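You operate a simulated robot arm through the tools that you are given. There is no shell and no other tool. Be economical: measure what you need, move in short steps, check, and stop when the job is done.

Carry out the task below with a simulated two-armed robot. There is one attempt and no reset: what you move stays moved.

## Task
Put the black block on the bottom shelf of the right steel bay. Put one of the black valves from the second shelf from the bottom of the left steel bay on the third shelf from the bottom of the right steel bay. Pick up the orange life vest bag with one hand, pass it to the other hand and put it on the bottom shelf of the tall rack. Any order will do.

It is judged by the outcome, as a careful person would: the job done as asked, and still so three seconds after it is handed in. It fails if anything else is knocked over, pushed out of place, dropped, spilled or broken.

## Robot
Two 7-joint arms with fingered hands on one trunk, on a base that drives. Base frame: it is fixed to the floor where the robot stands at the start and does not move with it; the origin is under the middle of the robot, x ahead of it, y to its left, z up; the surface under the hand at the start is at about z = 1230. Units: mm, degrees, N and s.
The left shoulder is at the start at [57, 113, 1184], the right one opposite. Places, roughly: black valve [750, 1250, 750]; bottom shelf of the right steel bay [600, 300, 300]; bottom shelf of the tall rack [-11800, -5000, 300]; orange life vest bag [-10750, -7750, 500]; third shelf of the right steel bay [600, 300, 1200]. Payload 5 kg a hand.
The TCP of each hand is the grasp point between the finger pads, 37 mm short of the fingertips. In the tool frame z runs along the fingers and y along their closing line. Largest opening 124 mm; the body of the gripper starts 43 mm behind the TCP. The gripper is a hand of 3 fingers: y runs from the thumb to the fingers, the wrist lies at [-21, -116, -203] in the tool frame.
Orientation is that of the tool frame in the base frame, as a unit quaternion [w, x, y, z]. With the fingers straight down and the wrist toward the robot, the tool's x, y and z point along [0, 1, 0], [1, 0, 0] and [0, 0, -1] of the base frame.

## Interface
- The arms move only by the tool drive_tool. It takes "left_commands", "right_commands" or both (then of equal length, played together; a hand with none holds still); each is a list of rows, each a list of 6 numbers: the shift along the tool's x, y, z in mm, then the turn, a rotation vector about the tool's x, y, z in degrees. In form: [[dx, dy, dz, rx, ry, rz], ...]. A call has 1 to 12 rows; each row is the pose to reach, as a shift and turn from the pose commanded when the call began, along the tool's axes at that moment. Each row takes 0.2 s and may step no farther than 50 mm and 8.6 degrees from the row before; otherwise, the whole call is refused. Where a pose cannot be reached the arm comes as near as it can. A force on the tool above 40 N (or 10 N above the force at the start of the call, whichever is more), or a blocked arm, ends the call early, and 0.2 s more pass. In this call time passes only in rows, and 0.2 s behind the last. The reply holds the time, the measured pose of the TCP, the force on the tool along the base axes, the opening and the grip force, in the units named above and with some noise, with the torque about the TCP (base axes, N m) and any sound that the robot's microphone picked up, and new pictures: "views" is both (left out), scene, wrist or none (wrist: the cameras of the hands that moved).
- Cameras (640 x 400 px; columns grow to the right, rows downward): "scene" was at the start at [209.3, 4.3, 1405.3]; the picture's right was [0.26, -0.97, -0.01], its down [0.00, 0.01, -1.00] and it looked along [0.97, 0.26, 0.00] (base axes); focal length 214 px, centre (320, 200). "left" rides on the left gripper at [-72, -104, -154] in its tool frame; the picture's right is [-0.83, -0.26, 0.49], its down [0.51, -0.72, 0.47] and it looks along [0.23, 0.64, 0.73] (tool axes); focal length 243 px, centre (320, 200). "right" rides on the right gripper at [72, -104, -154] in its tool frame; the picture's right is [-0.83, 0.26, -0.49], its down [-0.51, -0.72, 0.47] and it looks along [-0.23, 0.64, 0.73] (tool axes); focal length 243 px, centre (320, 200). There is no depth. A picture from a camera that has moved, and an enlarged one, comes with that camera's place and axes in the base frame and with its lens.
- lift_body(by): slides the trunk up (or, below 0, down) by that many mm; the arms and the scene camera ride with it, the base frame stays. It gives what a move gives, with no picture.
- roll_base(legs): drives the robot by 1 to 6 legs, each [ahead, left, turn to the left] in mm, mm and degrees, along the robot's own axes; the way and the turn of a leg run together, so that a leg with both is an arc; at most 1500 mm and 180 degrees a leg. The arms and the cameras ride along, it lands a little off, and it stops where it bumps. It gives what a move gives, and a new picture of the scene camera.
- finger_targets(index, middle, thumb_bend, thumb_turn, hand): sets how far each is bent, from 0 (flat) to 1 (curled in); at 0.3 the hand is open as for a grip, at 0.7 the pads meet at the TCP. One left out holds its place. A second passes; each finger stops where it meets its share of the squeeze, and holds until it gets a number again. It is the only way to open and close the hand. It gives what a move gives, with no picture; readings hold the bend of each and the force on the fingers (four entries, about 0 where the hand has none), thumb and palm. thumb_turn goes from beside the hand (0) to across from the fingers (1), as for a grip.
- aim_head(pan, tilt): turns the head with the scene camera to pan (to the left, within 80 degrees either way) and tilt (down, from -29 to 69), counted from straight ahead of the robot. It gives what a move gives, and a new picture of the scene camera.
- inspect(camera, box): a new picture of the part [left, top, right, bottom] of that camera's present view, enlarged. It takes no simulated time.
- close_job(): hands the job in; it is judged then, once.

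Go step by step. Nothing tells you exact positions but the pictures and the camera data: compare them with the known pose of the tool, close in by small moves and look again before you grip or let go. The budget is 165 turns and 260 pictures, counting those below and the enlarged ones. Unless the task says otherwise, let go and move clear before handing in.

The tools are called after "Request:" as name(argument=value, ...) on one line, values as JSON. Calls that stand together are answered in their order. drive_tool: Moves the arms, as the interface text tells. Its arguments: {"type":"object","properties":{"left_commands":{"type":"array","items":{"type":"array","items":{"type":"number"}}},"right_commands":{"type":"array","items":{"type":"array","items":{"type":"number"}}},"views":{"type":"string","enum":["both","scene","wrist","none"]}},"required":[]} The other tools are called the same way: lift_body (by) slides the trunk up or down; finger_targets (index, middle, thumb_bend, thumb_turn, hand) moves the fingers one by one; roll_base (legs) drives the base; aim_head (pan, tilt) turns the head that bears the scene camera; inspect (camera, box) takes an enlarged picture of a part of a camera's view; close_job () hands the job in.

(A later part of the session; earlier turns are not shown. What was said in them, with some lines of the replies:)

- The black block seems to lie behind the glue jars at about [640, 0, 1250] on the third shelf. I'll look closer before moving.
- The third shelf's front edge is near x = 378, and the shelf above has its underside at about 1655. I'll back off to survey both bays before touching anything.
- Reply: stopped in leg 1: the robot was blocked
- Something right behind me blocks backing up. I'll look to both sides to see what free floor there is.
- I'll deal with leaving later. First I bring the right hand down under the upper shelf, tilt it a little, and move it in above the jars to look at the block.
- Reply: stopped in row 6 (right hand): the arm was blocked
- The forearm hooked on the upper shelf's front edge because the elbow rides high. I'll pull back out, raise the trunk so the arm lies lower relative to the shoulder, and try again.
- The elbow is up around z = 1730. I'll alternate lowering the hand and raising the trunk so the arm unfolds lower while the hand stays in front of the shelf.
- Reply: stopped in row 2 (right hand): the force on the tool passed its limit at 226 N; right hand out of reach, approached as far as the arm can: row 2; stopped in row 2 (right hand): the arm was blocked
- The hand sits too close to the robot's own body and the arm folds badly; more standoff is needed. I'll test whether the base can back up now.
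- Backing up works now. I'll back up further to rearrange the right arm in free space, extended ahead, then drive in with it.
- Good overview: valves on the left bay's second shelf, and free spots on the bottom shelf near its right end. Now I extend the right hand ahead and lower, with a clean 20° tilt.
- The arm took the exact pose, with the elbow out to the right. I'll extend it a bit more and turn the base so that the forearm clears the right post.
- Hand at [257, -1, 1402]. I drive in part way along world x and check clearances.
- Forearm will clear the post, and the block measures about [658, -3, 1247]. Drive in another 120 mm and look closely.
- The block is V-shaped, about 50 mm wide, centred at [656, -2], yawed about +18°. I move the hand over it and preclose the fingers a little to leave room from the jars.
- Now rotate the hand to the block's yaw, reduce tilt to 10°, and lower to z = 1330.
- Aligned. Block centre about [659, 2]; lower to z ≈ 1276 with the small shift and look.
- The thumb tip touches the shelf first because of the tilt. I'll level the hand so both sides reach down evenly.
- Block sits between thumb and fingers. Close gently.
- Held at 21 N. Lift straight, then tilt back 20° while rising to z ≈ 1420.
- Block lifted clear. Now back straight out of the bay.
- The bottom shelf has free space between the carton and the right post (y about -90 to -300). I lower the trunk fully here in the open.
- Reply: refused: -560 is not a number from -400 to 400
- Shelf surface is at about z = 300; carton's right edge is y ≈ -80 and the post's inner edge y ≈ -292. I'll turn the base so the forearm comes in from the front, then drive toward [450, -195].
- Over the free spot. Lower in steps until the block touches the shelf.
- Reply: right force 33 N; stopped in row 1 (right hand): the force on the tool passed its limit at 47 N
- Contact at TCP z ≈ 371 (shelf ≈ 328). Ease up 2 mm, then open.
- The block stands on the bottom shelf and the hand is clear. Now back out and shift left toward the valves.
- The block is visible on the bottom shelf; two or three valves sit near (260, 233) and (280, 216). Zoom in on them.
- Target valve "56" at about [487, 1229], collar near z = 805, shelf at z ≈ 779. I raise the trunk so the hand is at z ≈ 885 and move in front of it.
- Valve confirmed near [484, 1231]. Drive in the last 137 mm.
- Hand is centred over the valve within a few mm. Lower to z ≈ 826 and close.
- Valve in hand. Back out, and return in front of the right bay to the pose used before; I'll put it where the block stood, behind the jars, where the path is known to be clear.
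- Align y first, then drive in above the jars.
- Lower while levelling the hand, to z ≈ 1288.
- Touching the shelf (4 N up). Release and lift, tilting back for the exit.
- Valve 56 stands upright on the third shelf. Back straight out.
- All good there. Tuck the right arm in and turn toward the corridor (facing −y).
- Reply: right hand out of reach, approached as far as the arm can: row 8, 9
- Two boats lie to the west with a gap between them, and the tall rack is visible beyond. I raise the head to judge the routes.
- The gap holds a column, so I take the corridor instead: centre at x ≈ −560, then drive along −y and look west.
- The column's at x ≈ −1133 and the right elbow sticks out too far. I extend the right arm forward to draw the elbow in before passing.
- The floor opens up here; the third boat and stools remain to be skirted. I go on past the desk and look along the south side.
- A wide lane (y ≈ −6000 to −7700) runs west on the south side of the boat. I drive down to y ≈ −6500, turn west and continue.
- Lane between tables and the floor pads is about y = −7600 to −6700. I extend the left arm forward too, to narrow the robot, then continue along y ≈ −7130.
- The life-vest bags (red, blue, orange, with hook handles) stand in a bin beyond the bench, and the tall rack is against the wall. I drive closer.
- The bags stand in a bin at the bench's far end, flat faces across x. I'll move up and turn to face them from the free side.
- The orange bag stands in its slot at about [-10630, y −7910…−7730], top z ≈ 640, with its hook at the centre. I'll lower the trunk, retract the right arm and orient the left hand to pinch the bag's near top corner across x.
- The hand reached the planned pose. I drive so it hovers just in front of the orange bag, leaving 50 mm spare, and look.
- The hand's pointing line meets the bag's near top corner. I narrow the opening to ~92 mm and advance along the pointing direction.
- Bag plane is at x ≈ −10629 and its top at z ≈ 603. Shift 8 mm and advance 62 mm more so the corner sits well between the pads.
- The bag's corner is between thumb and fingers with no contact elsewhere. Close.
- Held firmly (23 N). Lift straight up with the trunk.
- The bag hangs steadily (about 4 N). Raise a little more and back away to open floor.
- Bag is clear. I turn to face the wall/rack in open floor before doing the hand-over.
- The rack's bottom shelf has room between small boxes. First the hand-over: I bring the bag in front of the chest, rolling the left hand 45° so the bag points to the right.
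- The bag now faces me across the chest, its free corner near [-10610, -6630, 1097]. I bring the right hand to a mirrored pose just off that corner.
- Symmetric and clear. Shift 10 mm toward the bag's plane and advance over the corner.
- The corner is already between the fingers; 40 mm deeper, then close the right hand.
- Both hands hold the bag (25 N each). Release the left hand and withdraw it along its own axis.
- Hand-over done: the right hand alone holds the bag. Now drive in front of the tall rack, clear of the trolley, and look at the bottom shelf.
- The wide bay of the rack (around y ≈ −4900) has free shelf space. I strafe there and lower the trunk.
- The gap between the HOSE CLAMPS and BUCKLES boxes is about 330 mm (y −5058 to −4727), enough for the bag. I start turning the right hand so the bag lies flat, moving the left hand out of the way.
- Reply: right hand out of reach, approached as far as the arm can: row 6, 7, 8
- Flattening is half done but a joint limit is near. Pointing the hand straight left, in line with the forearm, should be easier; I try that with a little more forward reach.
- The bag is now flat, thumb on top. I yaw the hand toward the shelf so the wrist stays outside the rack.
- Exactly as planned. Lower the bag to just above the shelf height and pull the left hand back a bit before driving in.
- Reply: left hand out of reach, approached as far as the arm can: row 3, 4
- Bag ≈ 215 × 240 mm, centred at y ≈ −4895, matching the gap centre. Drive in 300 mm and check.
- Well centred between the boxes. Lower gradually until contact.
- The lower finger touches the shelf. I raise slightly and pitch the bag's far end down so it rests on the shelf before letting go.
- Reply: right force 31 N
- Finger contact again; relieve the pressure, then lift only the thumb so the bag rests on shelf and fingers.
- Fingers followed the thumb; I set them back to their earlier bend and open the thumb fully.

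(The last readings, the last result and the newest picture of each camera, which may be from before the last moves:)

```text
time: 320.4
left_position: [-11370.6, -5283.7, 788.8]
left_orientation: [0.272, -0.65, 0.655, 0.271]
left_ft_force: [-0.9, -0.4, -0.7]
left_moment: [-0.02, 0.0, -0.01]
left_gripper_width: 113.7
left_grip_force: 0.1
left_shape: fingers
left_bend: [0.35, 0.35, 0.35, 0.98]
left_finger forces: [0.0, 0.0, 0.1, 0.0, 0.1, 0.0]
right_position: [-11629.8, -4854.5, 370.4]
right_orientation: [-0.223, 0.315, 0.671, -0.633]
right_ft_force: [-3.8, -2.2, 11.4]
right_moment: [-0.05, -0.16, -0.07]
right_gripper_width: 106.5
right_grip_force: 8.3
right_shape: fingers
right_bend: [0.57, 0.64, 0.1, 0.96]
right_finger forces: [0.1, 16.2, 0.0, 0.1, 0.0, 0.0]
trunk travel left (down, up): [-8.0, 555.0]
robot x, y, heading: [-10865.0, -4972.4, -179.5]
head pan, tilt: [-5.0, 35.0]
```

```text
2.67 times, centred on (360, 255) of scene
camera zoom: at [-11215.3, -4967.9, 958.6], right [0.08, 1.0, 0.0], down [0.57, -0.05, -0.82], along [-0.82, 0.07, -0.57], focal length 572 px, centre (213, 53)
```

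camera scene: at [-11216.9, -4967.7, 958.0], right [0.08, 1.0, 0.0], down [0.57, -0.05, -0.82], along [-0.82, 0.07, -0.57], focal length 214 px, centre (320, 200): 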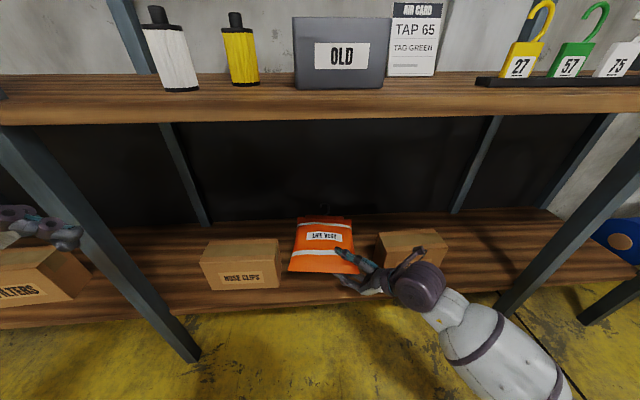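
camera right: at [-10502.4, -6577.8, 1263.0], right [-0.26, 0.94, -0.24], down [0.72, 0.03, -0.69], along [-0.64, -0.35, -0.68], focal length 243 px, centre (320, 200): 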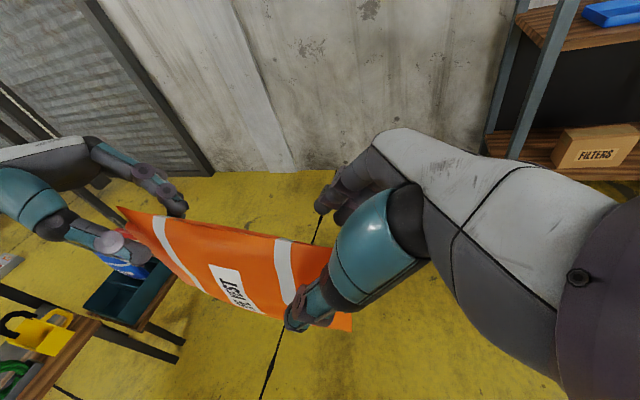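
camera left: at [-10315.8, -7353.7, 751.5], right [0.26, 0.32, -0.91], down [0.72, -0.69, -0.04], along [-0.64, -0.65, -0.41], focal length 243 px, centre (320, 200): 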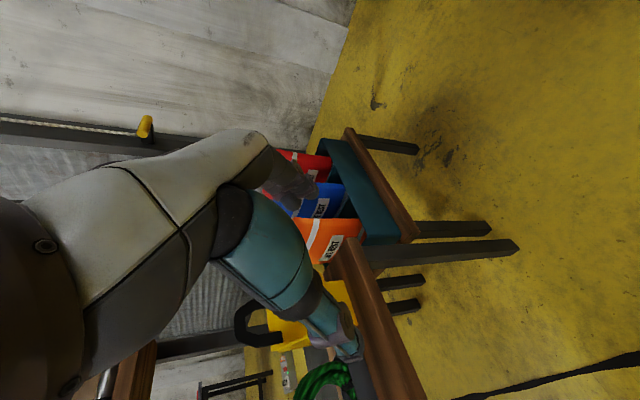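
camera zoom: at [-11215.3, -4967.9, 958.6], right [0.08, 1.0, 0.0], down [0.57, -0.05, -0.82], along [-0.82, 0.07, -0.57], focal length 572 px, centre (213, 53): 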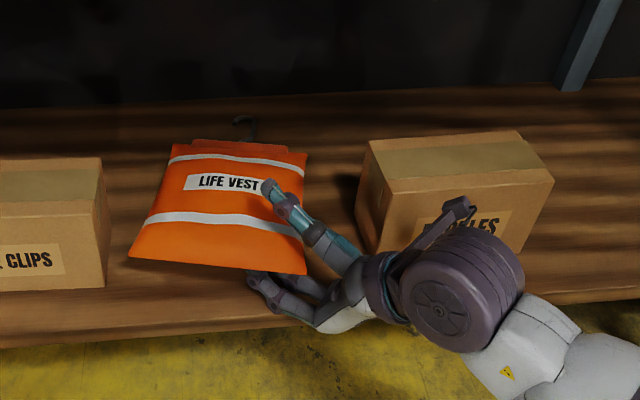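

The bag rests on the shelf with the fingers beneath its corner. Slide the hand out along its own axis.

Request:
drive_tool(right_commands=[[0, -3, -10, 0, 0, 0], [0, -3, -30, 0, 0, 0], [0, -3, -55, 0, 0, 0], [0, -3, -85, 0, 0, 0], [0, -3, -120, 0, 0, 0]], views="none")

Request:
inspect(camera="scene", box=[200, 160, 480, 340])

```text
time: 321.6
left_position: [-11369.6, -5284.6, 787.0]
left_orientation: [0.273, -0.65, 0.655, 0.27]
left_ft_force: [-0.4, 0.7, 0.2]
left_moment: [-0.02, -0.03, 0.02]
left_gripper_width: 113.6
left_grip_force: 0.1
left_shape: fingers
left_bend: [0.35, 0.35, 0.35, 0.98]
left_finger forces: [0.0, 0.0, 0.1, 0.0, 0.0, 0.0]
right_position: [-11546.7, -4773.0, 382.3]
right_orientation: [-0.223, 0.317, 0.671, -0.632]
right_ft_force: [0.5, 0.7, -2.8]
right_moment: [0.06, -0.05, 0.04]
right_gripper_width: 107.4
right_grip_force: 1.4
right_shape: fingers
right_bend: [0.57, 0.59, 0.1, 0.96]
right_finger forces: [0.1, 2.1, 0.0, 0.1, 0.0, 0.0]
trunk travel left (down, up): [-8.0, 555.0]
robot x, y, heading: [-10860.7, -4972.4, -179.5]
head pan, tilt: [-5.0, 35.0]
```

```text
2.22 times, centred on (340, 250) of scene
camera zoom: at [-11215.9, -4967.5, 958.3], right [0.08, 1.0, 0.0], down [0.57, -0.05, -0.82], along [-0.82, 0.07, -0.57], focal length 477 px, centre (276, 89)
```

zoom: 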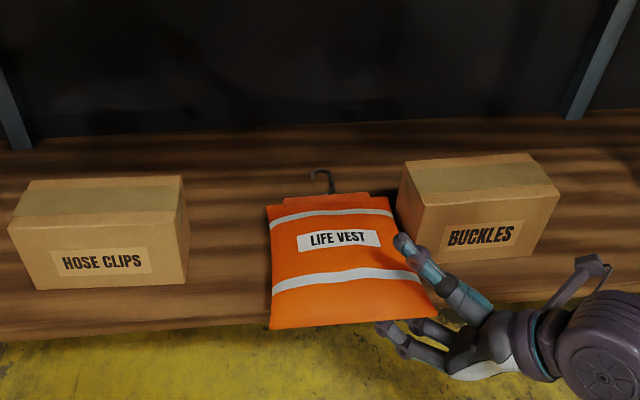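

The bag was dragged about 60 mm toward the front edge. I'll bring the left fist in front of the bag's near edge as a stop, to push it back while the right fingers slide out.

Request:
finger_targets(hand="left", index=0.85, middle=0.85, thumb_bend=0.75)

Request:
drive_tool(left_commands=[[6, 9, 46, 0, 0, 0], [12, 17, 91, 0, 0, 0], [17, 26, 137, 0, 0, 0], [23, 35, 183, 0, 0, 0], [29, 43, 228, 0, 0, 0], [35, 52, 274, 0, 0, 0], [41, 61, 319, 0, 0, 0], [46, 69, 365, 0, 0, 0], [52, 78, 411, 0, 0, 0], [58, 86, 456, 0, 0, 0], [64, 90, 500, 0, 0, 0]], views="none")

Request:
inspect(camera="scene", box=[160, 140, 520, 380])

```text
time: 322.6
left_position: [-11370.6, -5283.2, 787.9]
left_orientation: [0.274, -0.65, 0.655, 0.27]
left_ft_force: [0.3, -0.4, 0.4]
left_moment: [-0.03, -0.01, 0.0]
left_gripper_width: 0.3
left_grip_force: 0.1
left_shape: fingers
left_bend: [0.75, 0.84, 0.72, 1.0]
left_finger forces: [0.0, 0.0, 0.0, 0.0, 0.0, 0.1]
right_position: [-11547.4, -4770.9, 383.1]
right_orientation: [-0.222, 0.316, 0.672, -0.632]
right_ft_force: [0.8, 0.2, -1.3]
right_moment: [0.05, -0.07, 0.01]
right_gripper_width: 107.2
right_grip_force: 1.0
right_shape: fingers
right_bend: [0.57, 0.59, 0.1, 0.96]
right_finger forces: [0.1, 2.2, 0.0, 0.0, 0.0, 0.0]
trunk travel left (down, up): [-8.0, 555.0]
robot x, y, heading: [-10863.0, -4974.2, -179.6]
head pan, tilt: [-5.0, 35.0]
```

```text
time: 325.0
left_position: [-11458.6, -4971.8, 387.5]
left_orientation: [0.271, -0.651, 0.656, 0.271]
left_ft_force: [-1.0, -0.9, 0.4]
left_moment: [-0.03, -0.03, 0.01]
left_gripper_width: 0.1
left_grip_force: 0.1
left_shape: fingers
left_bend: [0.75, 0.84, 0.72, 1.0]
left_finger forces: [0.0, 0.1, 0.1, 0.0, 0.0, 0.0]
left hand out of reach, approached as far as the arm can: row 1, 2, 3, 4, 5, 6, 7, 8
right_position: [-11547.2, -4772.2, 382.4]
right_orientation: [-0.223, 0.317, 0.671, -0.632]
right_ft_force: [-0.3, -0.2, -2.5]
right_moment: [0.07, -0.05, -0.03]
right_gripper_width: 107.1
right_grip_force: 1.2
right_shape: fingers
right_bend: [0.57, 0.59, 0.1, 0.96]
right_finger forces: [0.2, 2.2, 0.0, 0.0, 0.0, 0.1]
trunk travel left (down, up): [-8.0, 555.0]
robot x, y, heading: [-10863.8, -4974.3, -179.5]
head pan, tilt: [-5.0, 35.0]
```

```text
1.67 times, centred on (340, 260) of scene
camera zoom: at [-11216.3, -4967.4, 958.2], right [0.08, 1.0, 0.0], down [0.57, -0.05, -0.82], along [-0.82, 0.07, -0.57], focal length 358 px, centre (287, 100)
```

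zoom: 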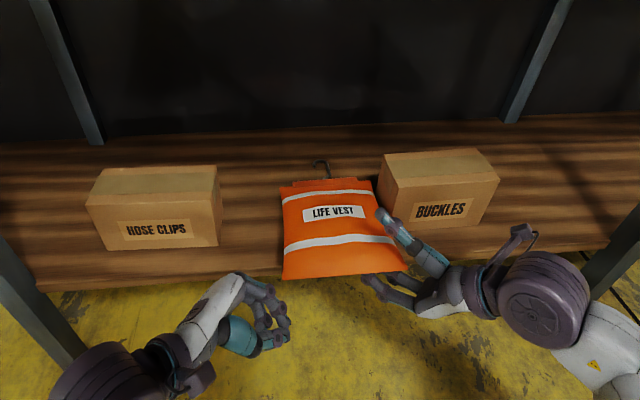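

The bag now nearly touches the BUCKLES box, so I re-grip with the right hand and carry it back to the centred place first.

Request:
finger_targets(hand="right", index=0.75, middle=0.75, thumb_bend=0.75)

Request:
inspect(camera="scene", box=[240, 160, 480, 320])

Request:
inspect(camera="right", box=[0, 0, 640, 400])

```text
time: 326.0
left_position: [-11459.0, -4972.6, 386.1]
left_orientation: [0.272, -0.651, 0.655, 0.27]
left_ft_force: [0.3, 0.3, 0.0]
left_moment: [0.0, 0.01, 0.01]
left_gripper_width: 0.0
left_grip_force: 0.0
left_shape: fingers
left_bend: [0.75, 0.84, 0.72, 1.0]
left_finger forces: [0.1, 0.1, 0.0, 0.0, 0.1, 0.0]
right_position: [-11547.3, -4771.4, 382.4]
right_orientation: [-0.222, 0.316, 0.672, -0.632]
right_ft_force: [0.3, -1.1, -2.2]
right_moment: [0.25, -0.26, 0.18]
right_gripper_width: 47.3
right_grip_force: 31.6
right_shape: fingers
right_bend: [0.72, 0.73, 0.56, 1.0]
right_finger forces: [16.2, 16.9, 0.1, 0.1, 30.1, 0.0]
trunk travel left (down, up): [-8.0, 555.0]
robot x, y, heading: [-10863.1, -4972.2, -179.8]
head pan, tilt: [-5.0, 35.0]
```

```text
2.50 times, centred on (360, 240) of scene
camera zoom: at [-11216.3, -4967.6, 958.2], right [0.08, 1.0, 0.0], down [0.57, -0.05, -0.82], along [-0.82, 0.07, -0.57], focal length 536 px, centre (220, 100)
```

zoom: 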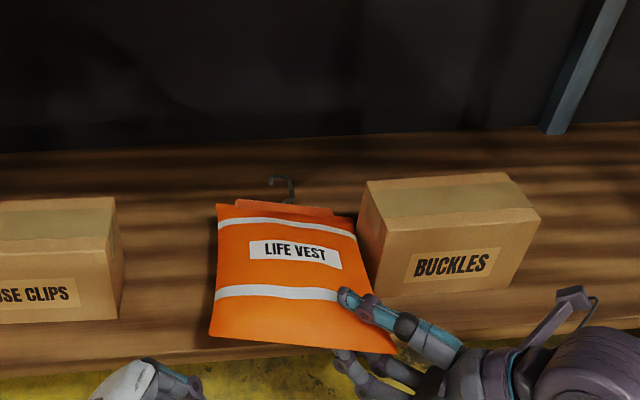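

```text
1.00 times, centred on (320, 200) of right (not enlarged: the box is as wide or as high as the picture)
camera zoom: at [-11504.6, -4613.0, 494.8], right [0.96, -0.24, -0.12], down [-0.08, -0.69, 0.72], along [-0.26, -0.68, -0.69], focal length 243 px, centre (320, 200)
```

zoom: 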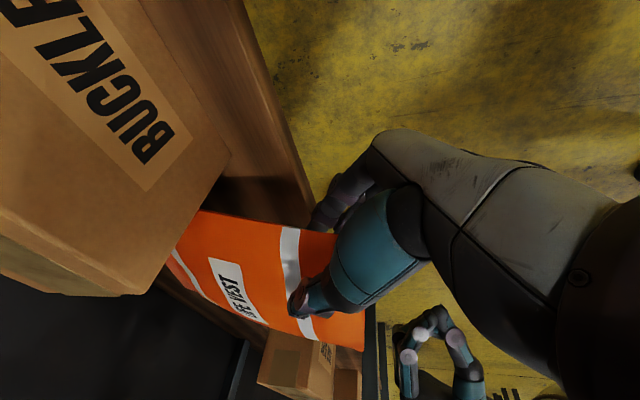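

Request:
drive_tool(right_commands=[[0, -8, 0, 0, 0, 0], [2, -10, 30, 0, 0, 0], [4, -10, 60, 0, 0, 0], [5, -10, 90, 0, 0, 0], [5, 0, 90, 0, 0, 0]], views="none")

Request:
inspect(camera="scene", box=[160, 140, 520, 380])

```text
time: 327.2
left_position: [-11458.9, -4973.7, 387.0]
left_orientation: [0.272, -0.651, 0.655, 0.271]
left_ft_force: [0.5, 0.5, -0.3]
left_moment: [-0.01, 0.01, -0.05]
left_gripper_width: 0.1
left_grip_force: 0.2
left_shape: fingers
left_bend: [0.75, 0.84, 0.72, 1.0]
left_finger forces: [0.0, 0.0, 0.0, 0.0, 0.0, 0.1]
right_position: [-11613.0, -4830.9, 373.7]
right_orientation: [-0.222, 0.316, 0.671, -0.633]
right_ft_force: [-0.6, -0.6, -2.6]
right_moment: [0.27, -0.25, -0.02]
right_gripper_width: 48.0
right_grip_force: 30.4
right_shape: fingers
right_bend: [0.73, 0.73, 0.57, 1.0]
right_finger forces: [15.6, 16.3, 0.0, 0.1, 29.0, 0.1]
trunk travel left (down, up): [-8.0, 555.0]
robot x, y, heading: [-10863.8, -4972.7, -179.9]
head pan, tilt: [-5.0, 35.0]
```

```text
1.67 times, centred on (340, 260) of scene
camera zoom: at [-11216.3, -4967.5, 958.2], right [0.08, 1.0, 0.0], down [0.57, -0.05, -0.82], along [-0.82, 0.07, -0.57], focal length 358 px, centre (287, 100)
```

zoom: 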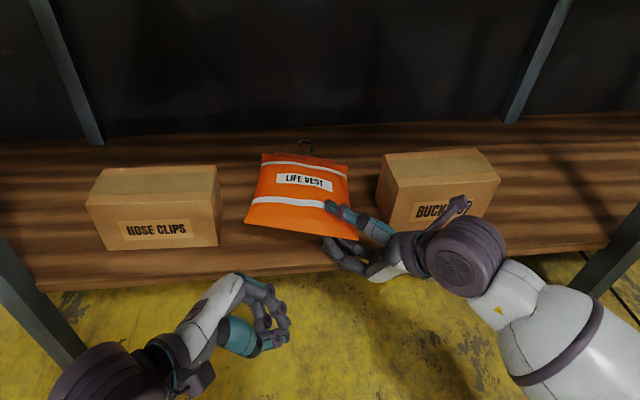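

The bag is back and well inside. Now the left fist moves up close to the bag's near edge as a stop.

Request:
drive_tool(left_commands=[[-10, 40, 10, 0, 0, 0], [-20, 80, 21, 0, 0, 0], [-28, 115, 30, 0, 0, 0]], views="none")

Request:
inspect(camera="scene", box=[200, 160, 460, 320])

Request:
inspect(camera="left", box=[0, 0, 640, 400])

```text
time: 328.0
left_position: [-11574.5, -4931.7, 386.7]
left_orientation: [0.272, -0.65, 0.656, 0.27]
left_ft_force: [5.2, -3.6, 0.4]
left_moment: [0.0, 0.04, 0.25]
left_gripper_width: 0.0
left_grip_force: 2.7
left_shape: fingers
left_bend: [0.75, 0.84, 0.72, 1.0]
left_finger forces: [0.0, 5.9, 0.0, 0.0, 0.1, 0.0]
right_position: [-11612.6, -4830.3, 374.4]
right_orientation: [-0.223, 0.318, 0.671, -0.632]
right_ft_force: [-4.6, 3.9, -3.5]
right_moment: [0.2, -0.25, -0.53]
right_gripper_width: 47.2
right_grip_force: 27.7
right_shape: fingers
right_bend: [0.74, 0.63, 0.58, 0.99]
right_finger forces: [16.9, 11.9, 0.0, 0.0, 26.8, 0.1]
trunk travel left (down, up): [-8.0, 555.0]
robot x, y, heading: [-10860.0, -4975.1, -179.6]
head pan, tilt: [-5.0, 35.0]
```

```text
2.46 times, centred on (330, 240) of scene
camera zoom: at [-11216.5, -4967.5, 958.1], right [0.08, 1.0, 0.0], down [0.57, -0.05, -0.82], along [-0.82, 0.07, -0.57], focal length 528 px, centre (295, 102)
```

zoom: 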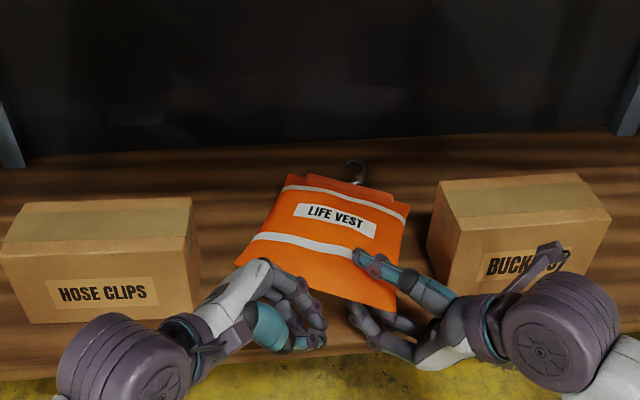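

```text
1.00 times, centred on (320, 200) of left (not enlarged: the box is as wide or as high as the picture)
camera zoom: at [-11470.9, -4989.8, 548.2], right [0.27, 0.93, 0.24], down [0.72, -0.03, -0.69], along [-0.64, 0.36, -0.68], focal length 243 px, centre (320, 200)
```

zoom: 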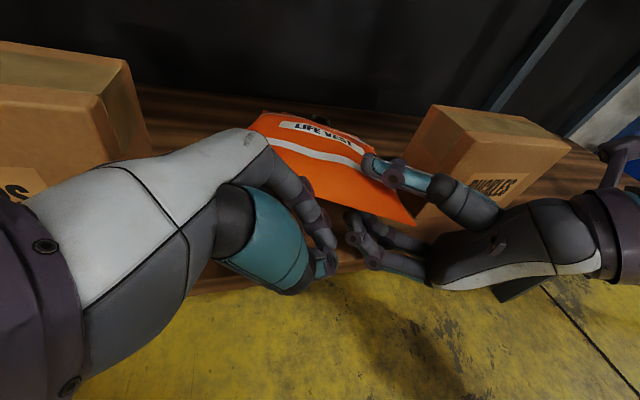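

The left fist stops the bag. Open the right thumb again and withdraw.

Request:
finger_targets(hand="right", index=0.55, middle=0.55, thumb_bend=0.1)

Request:
drive_tool(right_commands=[[-5, -2, -20, 0, 0, 0], [-11, -2, -42, 0, 0, 0], [-16, -2, -65, 0, 0, 0], [-22, -2, -90, 0, 0, 0], [-30, -2, -115, 0, 0, 0]], views="none")

Request:
inspect(camera="scene", box=[200, 160, 460, 320])

```text
time: 329.0
left_position: [-11573.0, -4931.4, 388.6]
left_orientation: [0.272, -0.651, 0.655, 0.27]
left_ft_force: [0.3, -0.9, -0.7]
left_moment: [-0.03, 0.0, -0.03]
left_gripper_width: 0.0
left_grip_force: 0.1
left_shape: fingers
left_bend: [0.75, 0.84, 0.72, 1.0]
left_finger forces: [0.0, 0.0, 0.0, 0.0, 0.0, 0.1]
right_position: [-11613.0, -4830.5, 374.3]
right_orientation: [-0.222, 0.316, 0.672, -0.632]
right_ft_force: [0.5, -0.6, -1.9]
right_moment: [0.09, -0.05, -0.01]
right_gripper_width: 112.0
right_grip_force: 1.3
right_shape: fingers
right_bend: [0.54, 0.55, 0.1, 0.96]
right_finger forces: [1.7, 0.7, 0.1, 0.0, 0.1, 0.0]
trunk travel left (down, up): [-8.0, 555.0]
robot x, y, heading: [-10862.2, -4971.9, -179.8]
head pan, tilt: [-5.0, 35.0]
```

```text
time: 330.2
left_position: [-11573.2, -4931.1, 387.8]
left_orientation: [0.272, -0.651, 0.655, 0.27]
left_ft_force: [0.0, 0.1, -0.2]
left_moment: [0.0, 0.02, 0.04]
left_gripper_width: 0.1
left_grip_force: 0.0
left_shape: fingers
left_bend: [0.75, 0.84, 0.72, 1.0]
left_finger forces: [0.1, 0.0, 0.1, 0.0, 0.0, 0.1]
right_position: [-11512.4, -4771.5, 392.9]
right_orientation: [-0.222, 0.316, 0.671, -0.632]
right_ft_force: [0.2, -1.1, -1.0]
right_moment: [0.02, 0.02, -0.01]
right_gripper_width: 110.4
right_grip_force: 0.0
right_shape: fingers
right_bend: [0.55, 0.55, 0.1, 0.96]
right_finger forces: [0.0, 0.0, 0.1, 0.1, 0.0, 0.0]
trunk travel left (down, up): [-8.0, 555.0]
robot x, y, heading: [-10862.5, -4974.6, -179.7]
head pan, tilt: [-5.0, 35.0]
```

```text
2.46 times, centred on (330, 240) of scene
camera zoom: at [-11215.9, -4967.7, 958.4], right [0.08, 1.0, 0.0], down [0.57, -0.05, -0.82], along [-0.82, 0.07, -0.57], focal length 528 px, centre (295, 102)
```

zoom: 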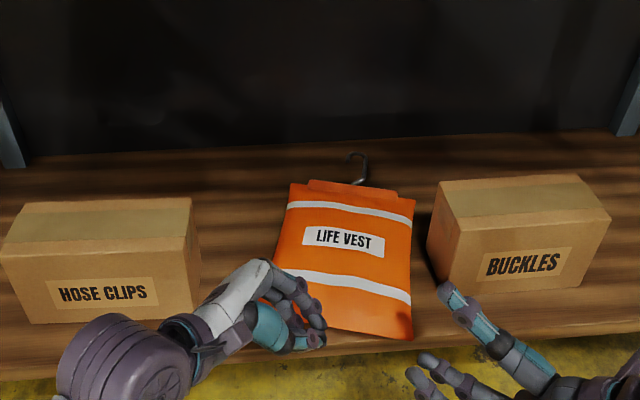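

The bag now lies flat on the shelf, its near right corner just at the front edge. I'll withdraw the right hand and nudge the bag ~35 mm deeper with the left fist.

Request:
drive_tool(right_commands=[[0, -20, -45, 0, 0, 0], [0, -40, -90, 0, 0, 0], [0, -60, -135, 0, 0, 0]], left_commands=[[0, -25, 0, 0, 0, 0], [-25, -35, 25, 0, 0, 0], [-50, -35, 50, 0, 0, 0]], views="none")

Request:
inspect(camera="scene", box=[200, 160, 460, 320])

```text
time: 331.0
left_position: [-11537.7, -4862.1, 387.6]
left_orientation: [0.272, -0.65, 0.655, 0.272]
left_ft_force: [1.2, -0.6, 0.5]
left_moment: [0.0, 0.0, 0.01]
left_gripper_width: 0.1
left_grip_force: 0.1
left_shape: fingers
left_bend: [0.75, 0.84, 0.72, 1.0]
left_finger forces: [0.0, 0.1, 0.0, 0.1, 0.0, 0.0]
right_position: [-11423.7, -4673.4, 463.7]
right_orientation: [-0.222, 0.316, 0.672, -0.632]
right_ft_force: [0.5, 1.0, 0.2]
right_moment: [0.0, -0.02, 0.03]
right_gripper_width: 110.3
right_grip_force: 0.0
right_shape: fingers
right_bend: [0.55, 0.55, 0.1, 0.96]
right_finger forces: [0.0, 0.0, 0.1, 0.0, 0.0, 0.1]
trunk travel left (down, up): [-8.0, 555.0]
robot x, y, heading: [-10861.9, -4971.9, -179.7]
head pan, tilt: [-5.0, 35.0]
```

```text
2.46 times, centred on (330, 240) of scene
camera zoom: at [-11215.7, -4967.7, 958.4], right [0.08, 1.0, 0.0], down [0.57, -0.05, -0.82], along [-0.82, 0.07, -0.57], focal length 528 px, centre (295, 102)
```

zoom: 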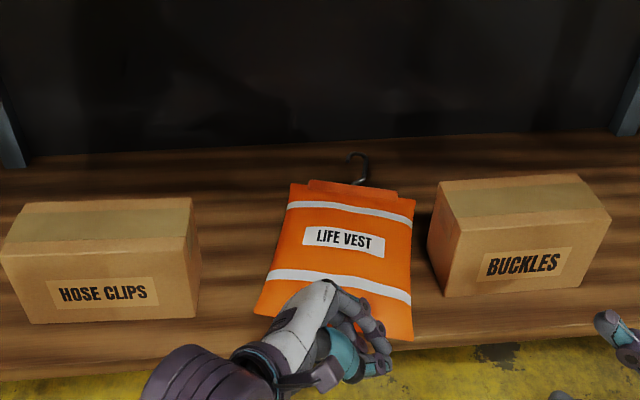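

Request:
drive_tool(left_commands=[[6, -10, 6, 0, 0, 0], [6, 10, 6, 0, 0, 0], [6, 25, 6, 0, 0, 0], [6, 40, 6, 0, 0, 0], [6, 52, 6, 0, 0, 0]], views="none")

Request:
inspect(camera="scene", box=[200, 160, 460, 320])

```text
time: 332.2
left_position: [-11587.6, -4862.0, 379.8]
left_orientation: [0.272, -0.651, 0.655, 0.27]
left_ft_force: [-0.4, 0.1, 0.3]
left_moment: [-0.01, 0.0, 0.01]
left_gripper_width: 0.1
left_grip_force: 0.3
left_shape: fingers
left_bend: [0.75, 0.84, 0.72, 1.0]
left_finger forces: [0.0, 0.0, 0.0, 0.0, 0.1, 0.0]
right_position: [-11423.3, -4674.4, 463.3]
right_orientation: [-0.222, 0.316, 0.671, -0.633]
right_ft_force: [-0.7, 0.2, -0.5]
right_moment: [-0.06, -0.02, 0.01]
right_gripper_width: 110.2
right_grip_force: 0.1
right_shape: fingers
right_bend: [0.55, 0.55, 0.1, 0.96]
right_finger forces: [0.1, 0.0, 0.1, 0.0, 0.0, 0.1]
trunk travel left (down, up): [-8.0, 555.0]
robot x, y, heading: [-10860.7, -4972.1, -179.7]
head pan, tilt: [-5.0, 35.0]
```

```text
2.46 times, centred on (330, 240) of scene
camera zoom: at [-11216.1, -4967.6, 958.3], right [0.08, 1.0, 0.0], down [0.57, -0.05, -0.82], along [-0.82, 0.07, -0.57], focal length 528 px, centre (295, 102)
```

zoom: 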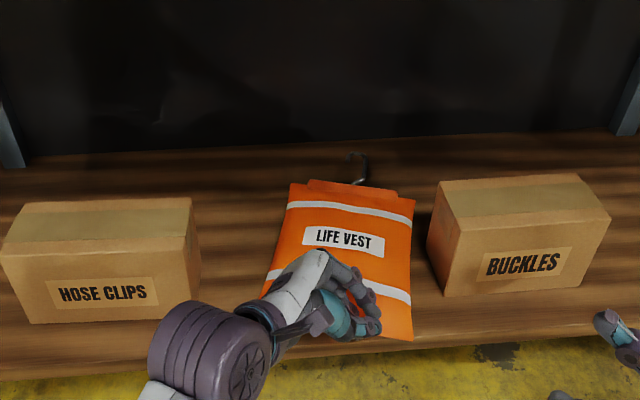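

The fist passes above the thin bag. I lower it to a light touch and push with friction instead.

Request:
drive_tool(left_commands=[[4, 0, 4, 0, 0, 0], [8, 0, 8, 0, 0, 0], [11, 0, 11, 0, 0, 0], [14, 0, 14, 0, 0, 0]], views="none")

```text
time: 333.0
left_position: [-11591.3, -4859.7, 375.9]
left_orientation: [0.271, -0.647, 0.655, 0.279]
left_ft_force: [4.7, -4.1, 14.6]
left_moment: [0.02, -0.1, -0.12]
left_gripper_width: 0.2
left_grip_force: 3.6
left_shape: fingers
left_bend: [0.76, 0.85, 0.72, 1.0]
left_finger forces: [0.0, 6.8, 0.0, 0.0, 0.1, 0.0]
right_position: [-11424.7, -4674.2, 463.9]
right_orientation: [-0.222, 0.315, 0.672, -0.633]
right_ft_force: [1.3, 0.2, -0.5]
right_moment: [0.03, -0.01, 0.02]
right_gripper_width: 110.2
right_grip_force: 0.0
right_shape: fingers
right_bend: [0.55, 0.55, 0.1, 0.96]
right_finger forces: [0.1, 0.0, 0.0, 0.1, 0.1, 0.0]
trunk travel left (down, up): [-8.0, 555.0]
robot x, y, heading: [-10863.6, -4975.0, -179.7]
head pan, tilt: [-5.0, 35.0]
stopped in row 3 (left hand): the force on the tool passed its limit at 44 N (the readings are from after the stop); the commanded pose is now the measured one
```

Light press of ~15 N. Push it inward 35 mm.

Request:
drive_tool(left_commands=[[0, 9, 0, 0, 0, 0], [0, 18, 0, 0, 0, 0], [0, 27, 0, 0, 0, 0], [0, 36, 0, 0, 0, 0]], views="none")

Request:
inspect(camera="scene", box=[200, 160, 460, 320])

```text
time: 334.0
left_position: [-11627.0, -4860.2, 374.9]
left_orientation: [0.272, -0.647, 0.656, 0.278]
left_ft_force: [8.0, 1.9, 18.8]
left_moment: [0.23, -0.22, -0.2]
left_gripper_width: 2.1
left_grip_force: 14.6
left_shape: fingers
left_bend: [0.78, 0.85, 0.71, 1.0]
left_finger forces: [0.0, 7.7, 0.0, 0.0, 22.2, 0.0]
right_position: [-11422.9, -4674.2, 466.2]
right_orientation: [-0.223, 0.316, 0.671, -0.633]
right_ft_force: [-0.2, -0.1, -1.0]
right_moment: [0.03, 0.01, -0.02]
right_gripper_width: 110.0
right_grip_force: 0.0
right_shape: fingers
right_bend: [0.55, 0.55, 0.1, 0.96]
right_finger forces: [0.1, 0.0, 0.0, 0.0, 0.0, 0.0]
trunk travel left (down, up): [-8.0, 555.0]
robot x, y, heading: [-10862.7, -4969.7, -179.7]
head pan, tilt: [-5.0, 35.0]
```

```text
2.46 times, centred on (330, 240) of scene
camera zoom: at [-11214.3, -4967.8, 959.0], right [0.08, 1.0, 0.0], down [0.57, -0.05, -0.82], along [-0.82, 0.07, -0.57], focal length 528 px, centre (295, 102)
```

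zoom: 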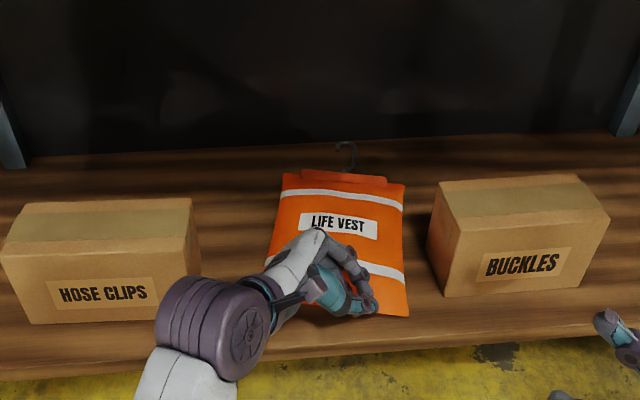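

The bag is now fully on the shelf. Lift the left hand off, retract, and back the robot away.

Request:
drive_tool(left_commands=[[-25, 0, -25, 0, 0, 0], [-50, -5, -50, 0, 0, 0], [-65, -45, -65, 0, 0, 0], [-65, -90, -65, 0, 0, 0]], views="none")

Request:
roll_base(legs=[[-400, 0, 0]])

Request:
inspect(camera="scene", box=[160, 130, 480, 300])

```text
time: 335.0
left_position: [-11542.8, -4866.5, 466.5]
left_orientation: [0.262, -0.649, 0.658, 0.278]
left_ft_force: [0.8, -0.9, -1.0]
left_moment: [0.01, 0.0, 0.0]
left_gripper_width: 2.4
left_grip_force: 0.0
left_shape: fingers
left_bend: [0.78, 0.85, 0.71, 1.0]
left_finger forces: [0.0, 0.0, 0.0, 0.0, 0.0, 0.0]
right_position: [-11424.3, -4673.8, 463.8]
right_orientation: [-0.222, 0.316, 0.671, -0.632]
right_ft_force: [-0.1, -0.2, -0.3]
right_moment: [0.03, 0.05, 0.04]
right_gripper_width: 110.1
right_grip_force: 0.0
right_shape: fingers
right_bend: [0.55, 0.55, 0.1, 0.96]
right_finger forces: [0.0, 0.0, 0.0, 0.0, 0.1, 0.1]
trunk travel left (down, up): [-8.0, 555.0]
robot x, y, heading: [-10866.2, -4971.0, -179.6]
head pan, tilt: [-5.0, 35.0]
```

```text
time: 337.5
left_position: [-11142.4, -4861.2, 465.2]
left_orientation: [0.263, -0.649, 0.659, 0.276]
left_ft_force: [0.6, -0.4, 0.1]
left_moment: [0.03, 0.02, 0.0]
left_gripper_width: 2.4
left_grip_force: 0.0
left_shape: fingers
left_bend: [0.78, 0.85, 0.71, 1.0]
left_finger forces: [0.0, 0.1, 0.1, 0.1, 0.1, 0.0]
right_position: [-11024.4, -4670.3, 464.3]
right_orientation: [-0.223, 0.318, 0.671, -0.632]
right_ft_force: [0.5, 0.3, -0.2]
right_moment: [-0.02, 0.0, 0.01]
right_gripper_width: 110.2
right_grip_force: 0.0
right_shape: fingers
right_bend: [0.55, 0.55, 0.1, 0.96]
right_finger forces: [0.0, 0.1, 0.1, 0.0, 0.0, 0.1]
trunk travel left (down, up): [-8.0, 555.0]
robot x, y, heading: [-10463.6, -4967.9, -179.8]
head pan, tilt: [-5.0, 35.0]
camera scene: at [-10817.0, -4964.7, 958.3], right [0.08, 1.0, 0.0], down [0.57, -0.05, -0.82], along [-0.82, 0.07, -0.57], focal length 214 px, centre (320, 200)
```

scene: 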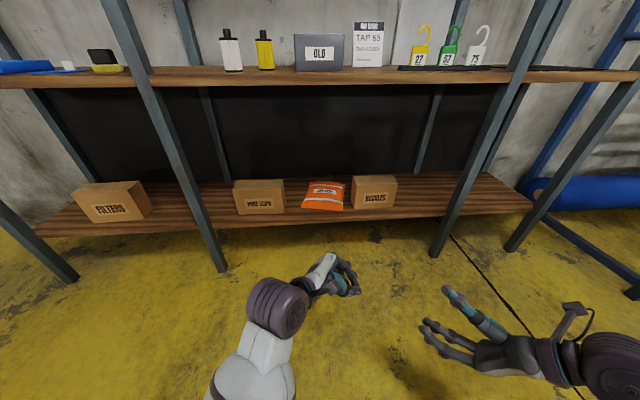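

```text
2.00 times, centred on (320, 215) of scene
camera zoom: at [-10817.0, -4964.7, 958.3], right [0.08, 1.0, 0.0], down [0.57, -0.05, -0.82], along [-0.82, 0.07, -0.57], focal length 429 px, centre (320, 170)
```

zoom: 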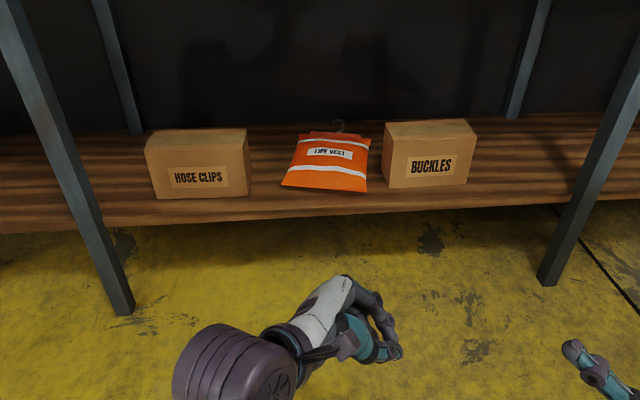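

The bag lies flat on the tall rack's bottom shelf between the two untouched boxes. The block and the valve were placed earlier and seen standing, and both hands are clear, so I'm handing in.

Request:
close_job()

```text
The job is handed in.
```

All three items are placed and the job is handed in:
- **Black block:** on the bottom shelf of the right steel bay.
- **Valve 56:** on the third shelf of the right steel bay.
- **Orange life vest bag:** picked up with the left hand, passed to the right, and laid flat on the bottom shelf of the tall rack. It slid forward when I first let go, so I gripped it again and pushed it back in.

I saw nothing else knocked over or moved, though early on the right arm bumped the upper shelf edge of the right bay.
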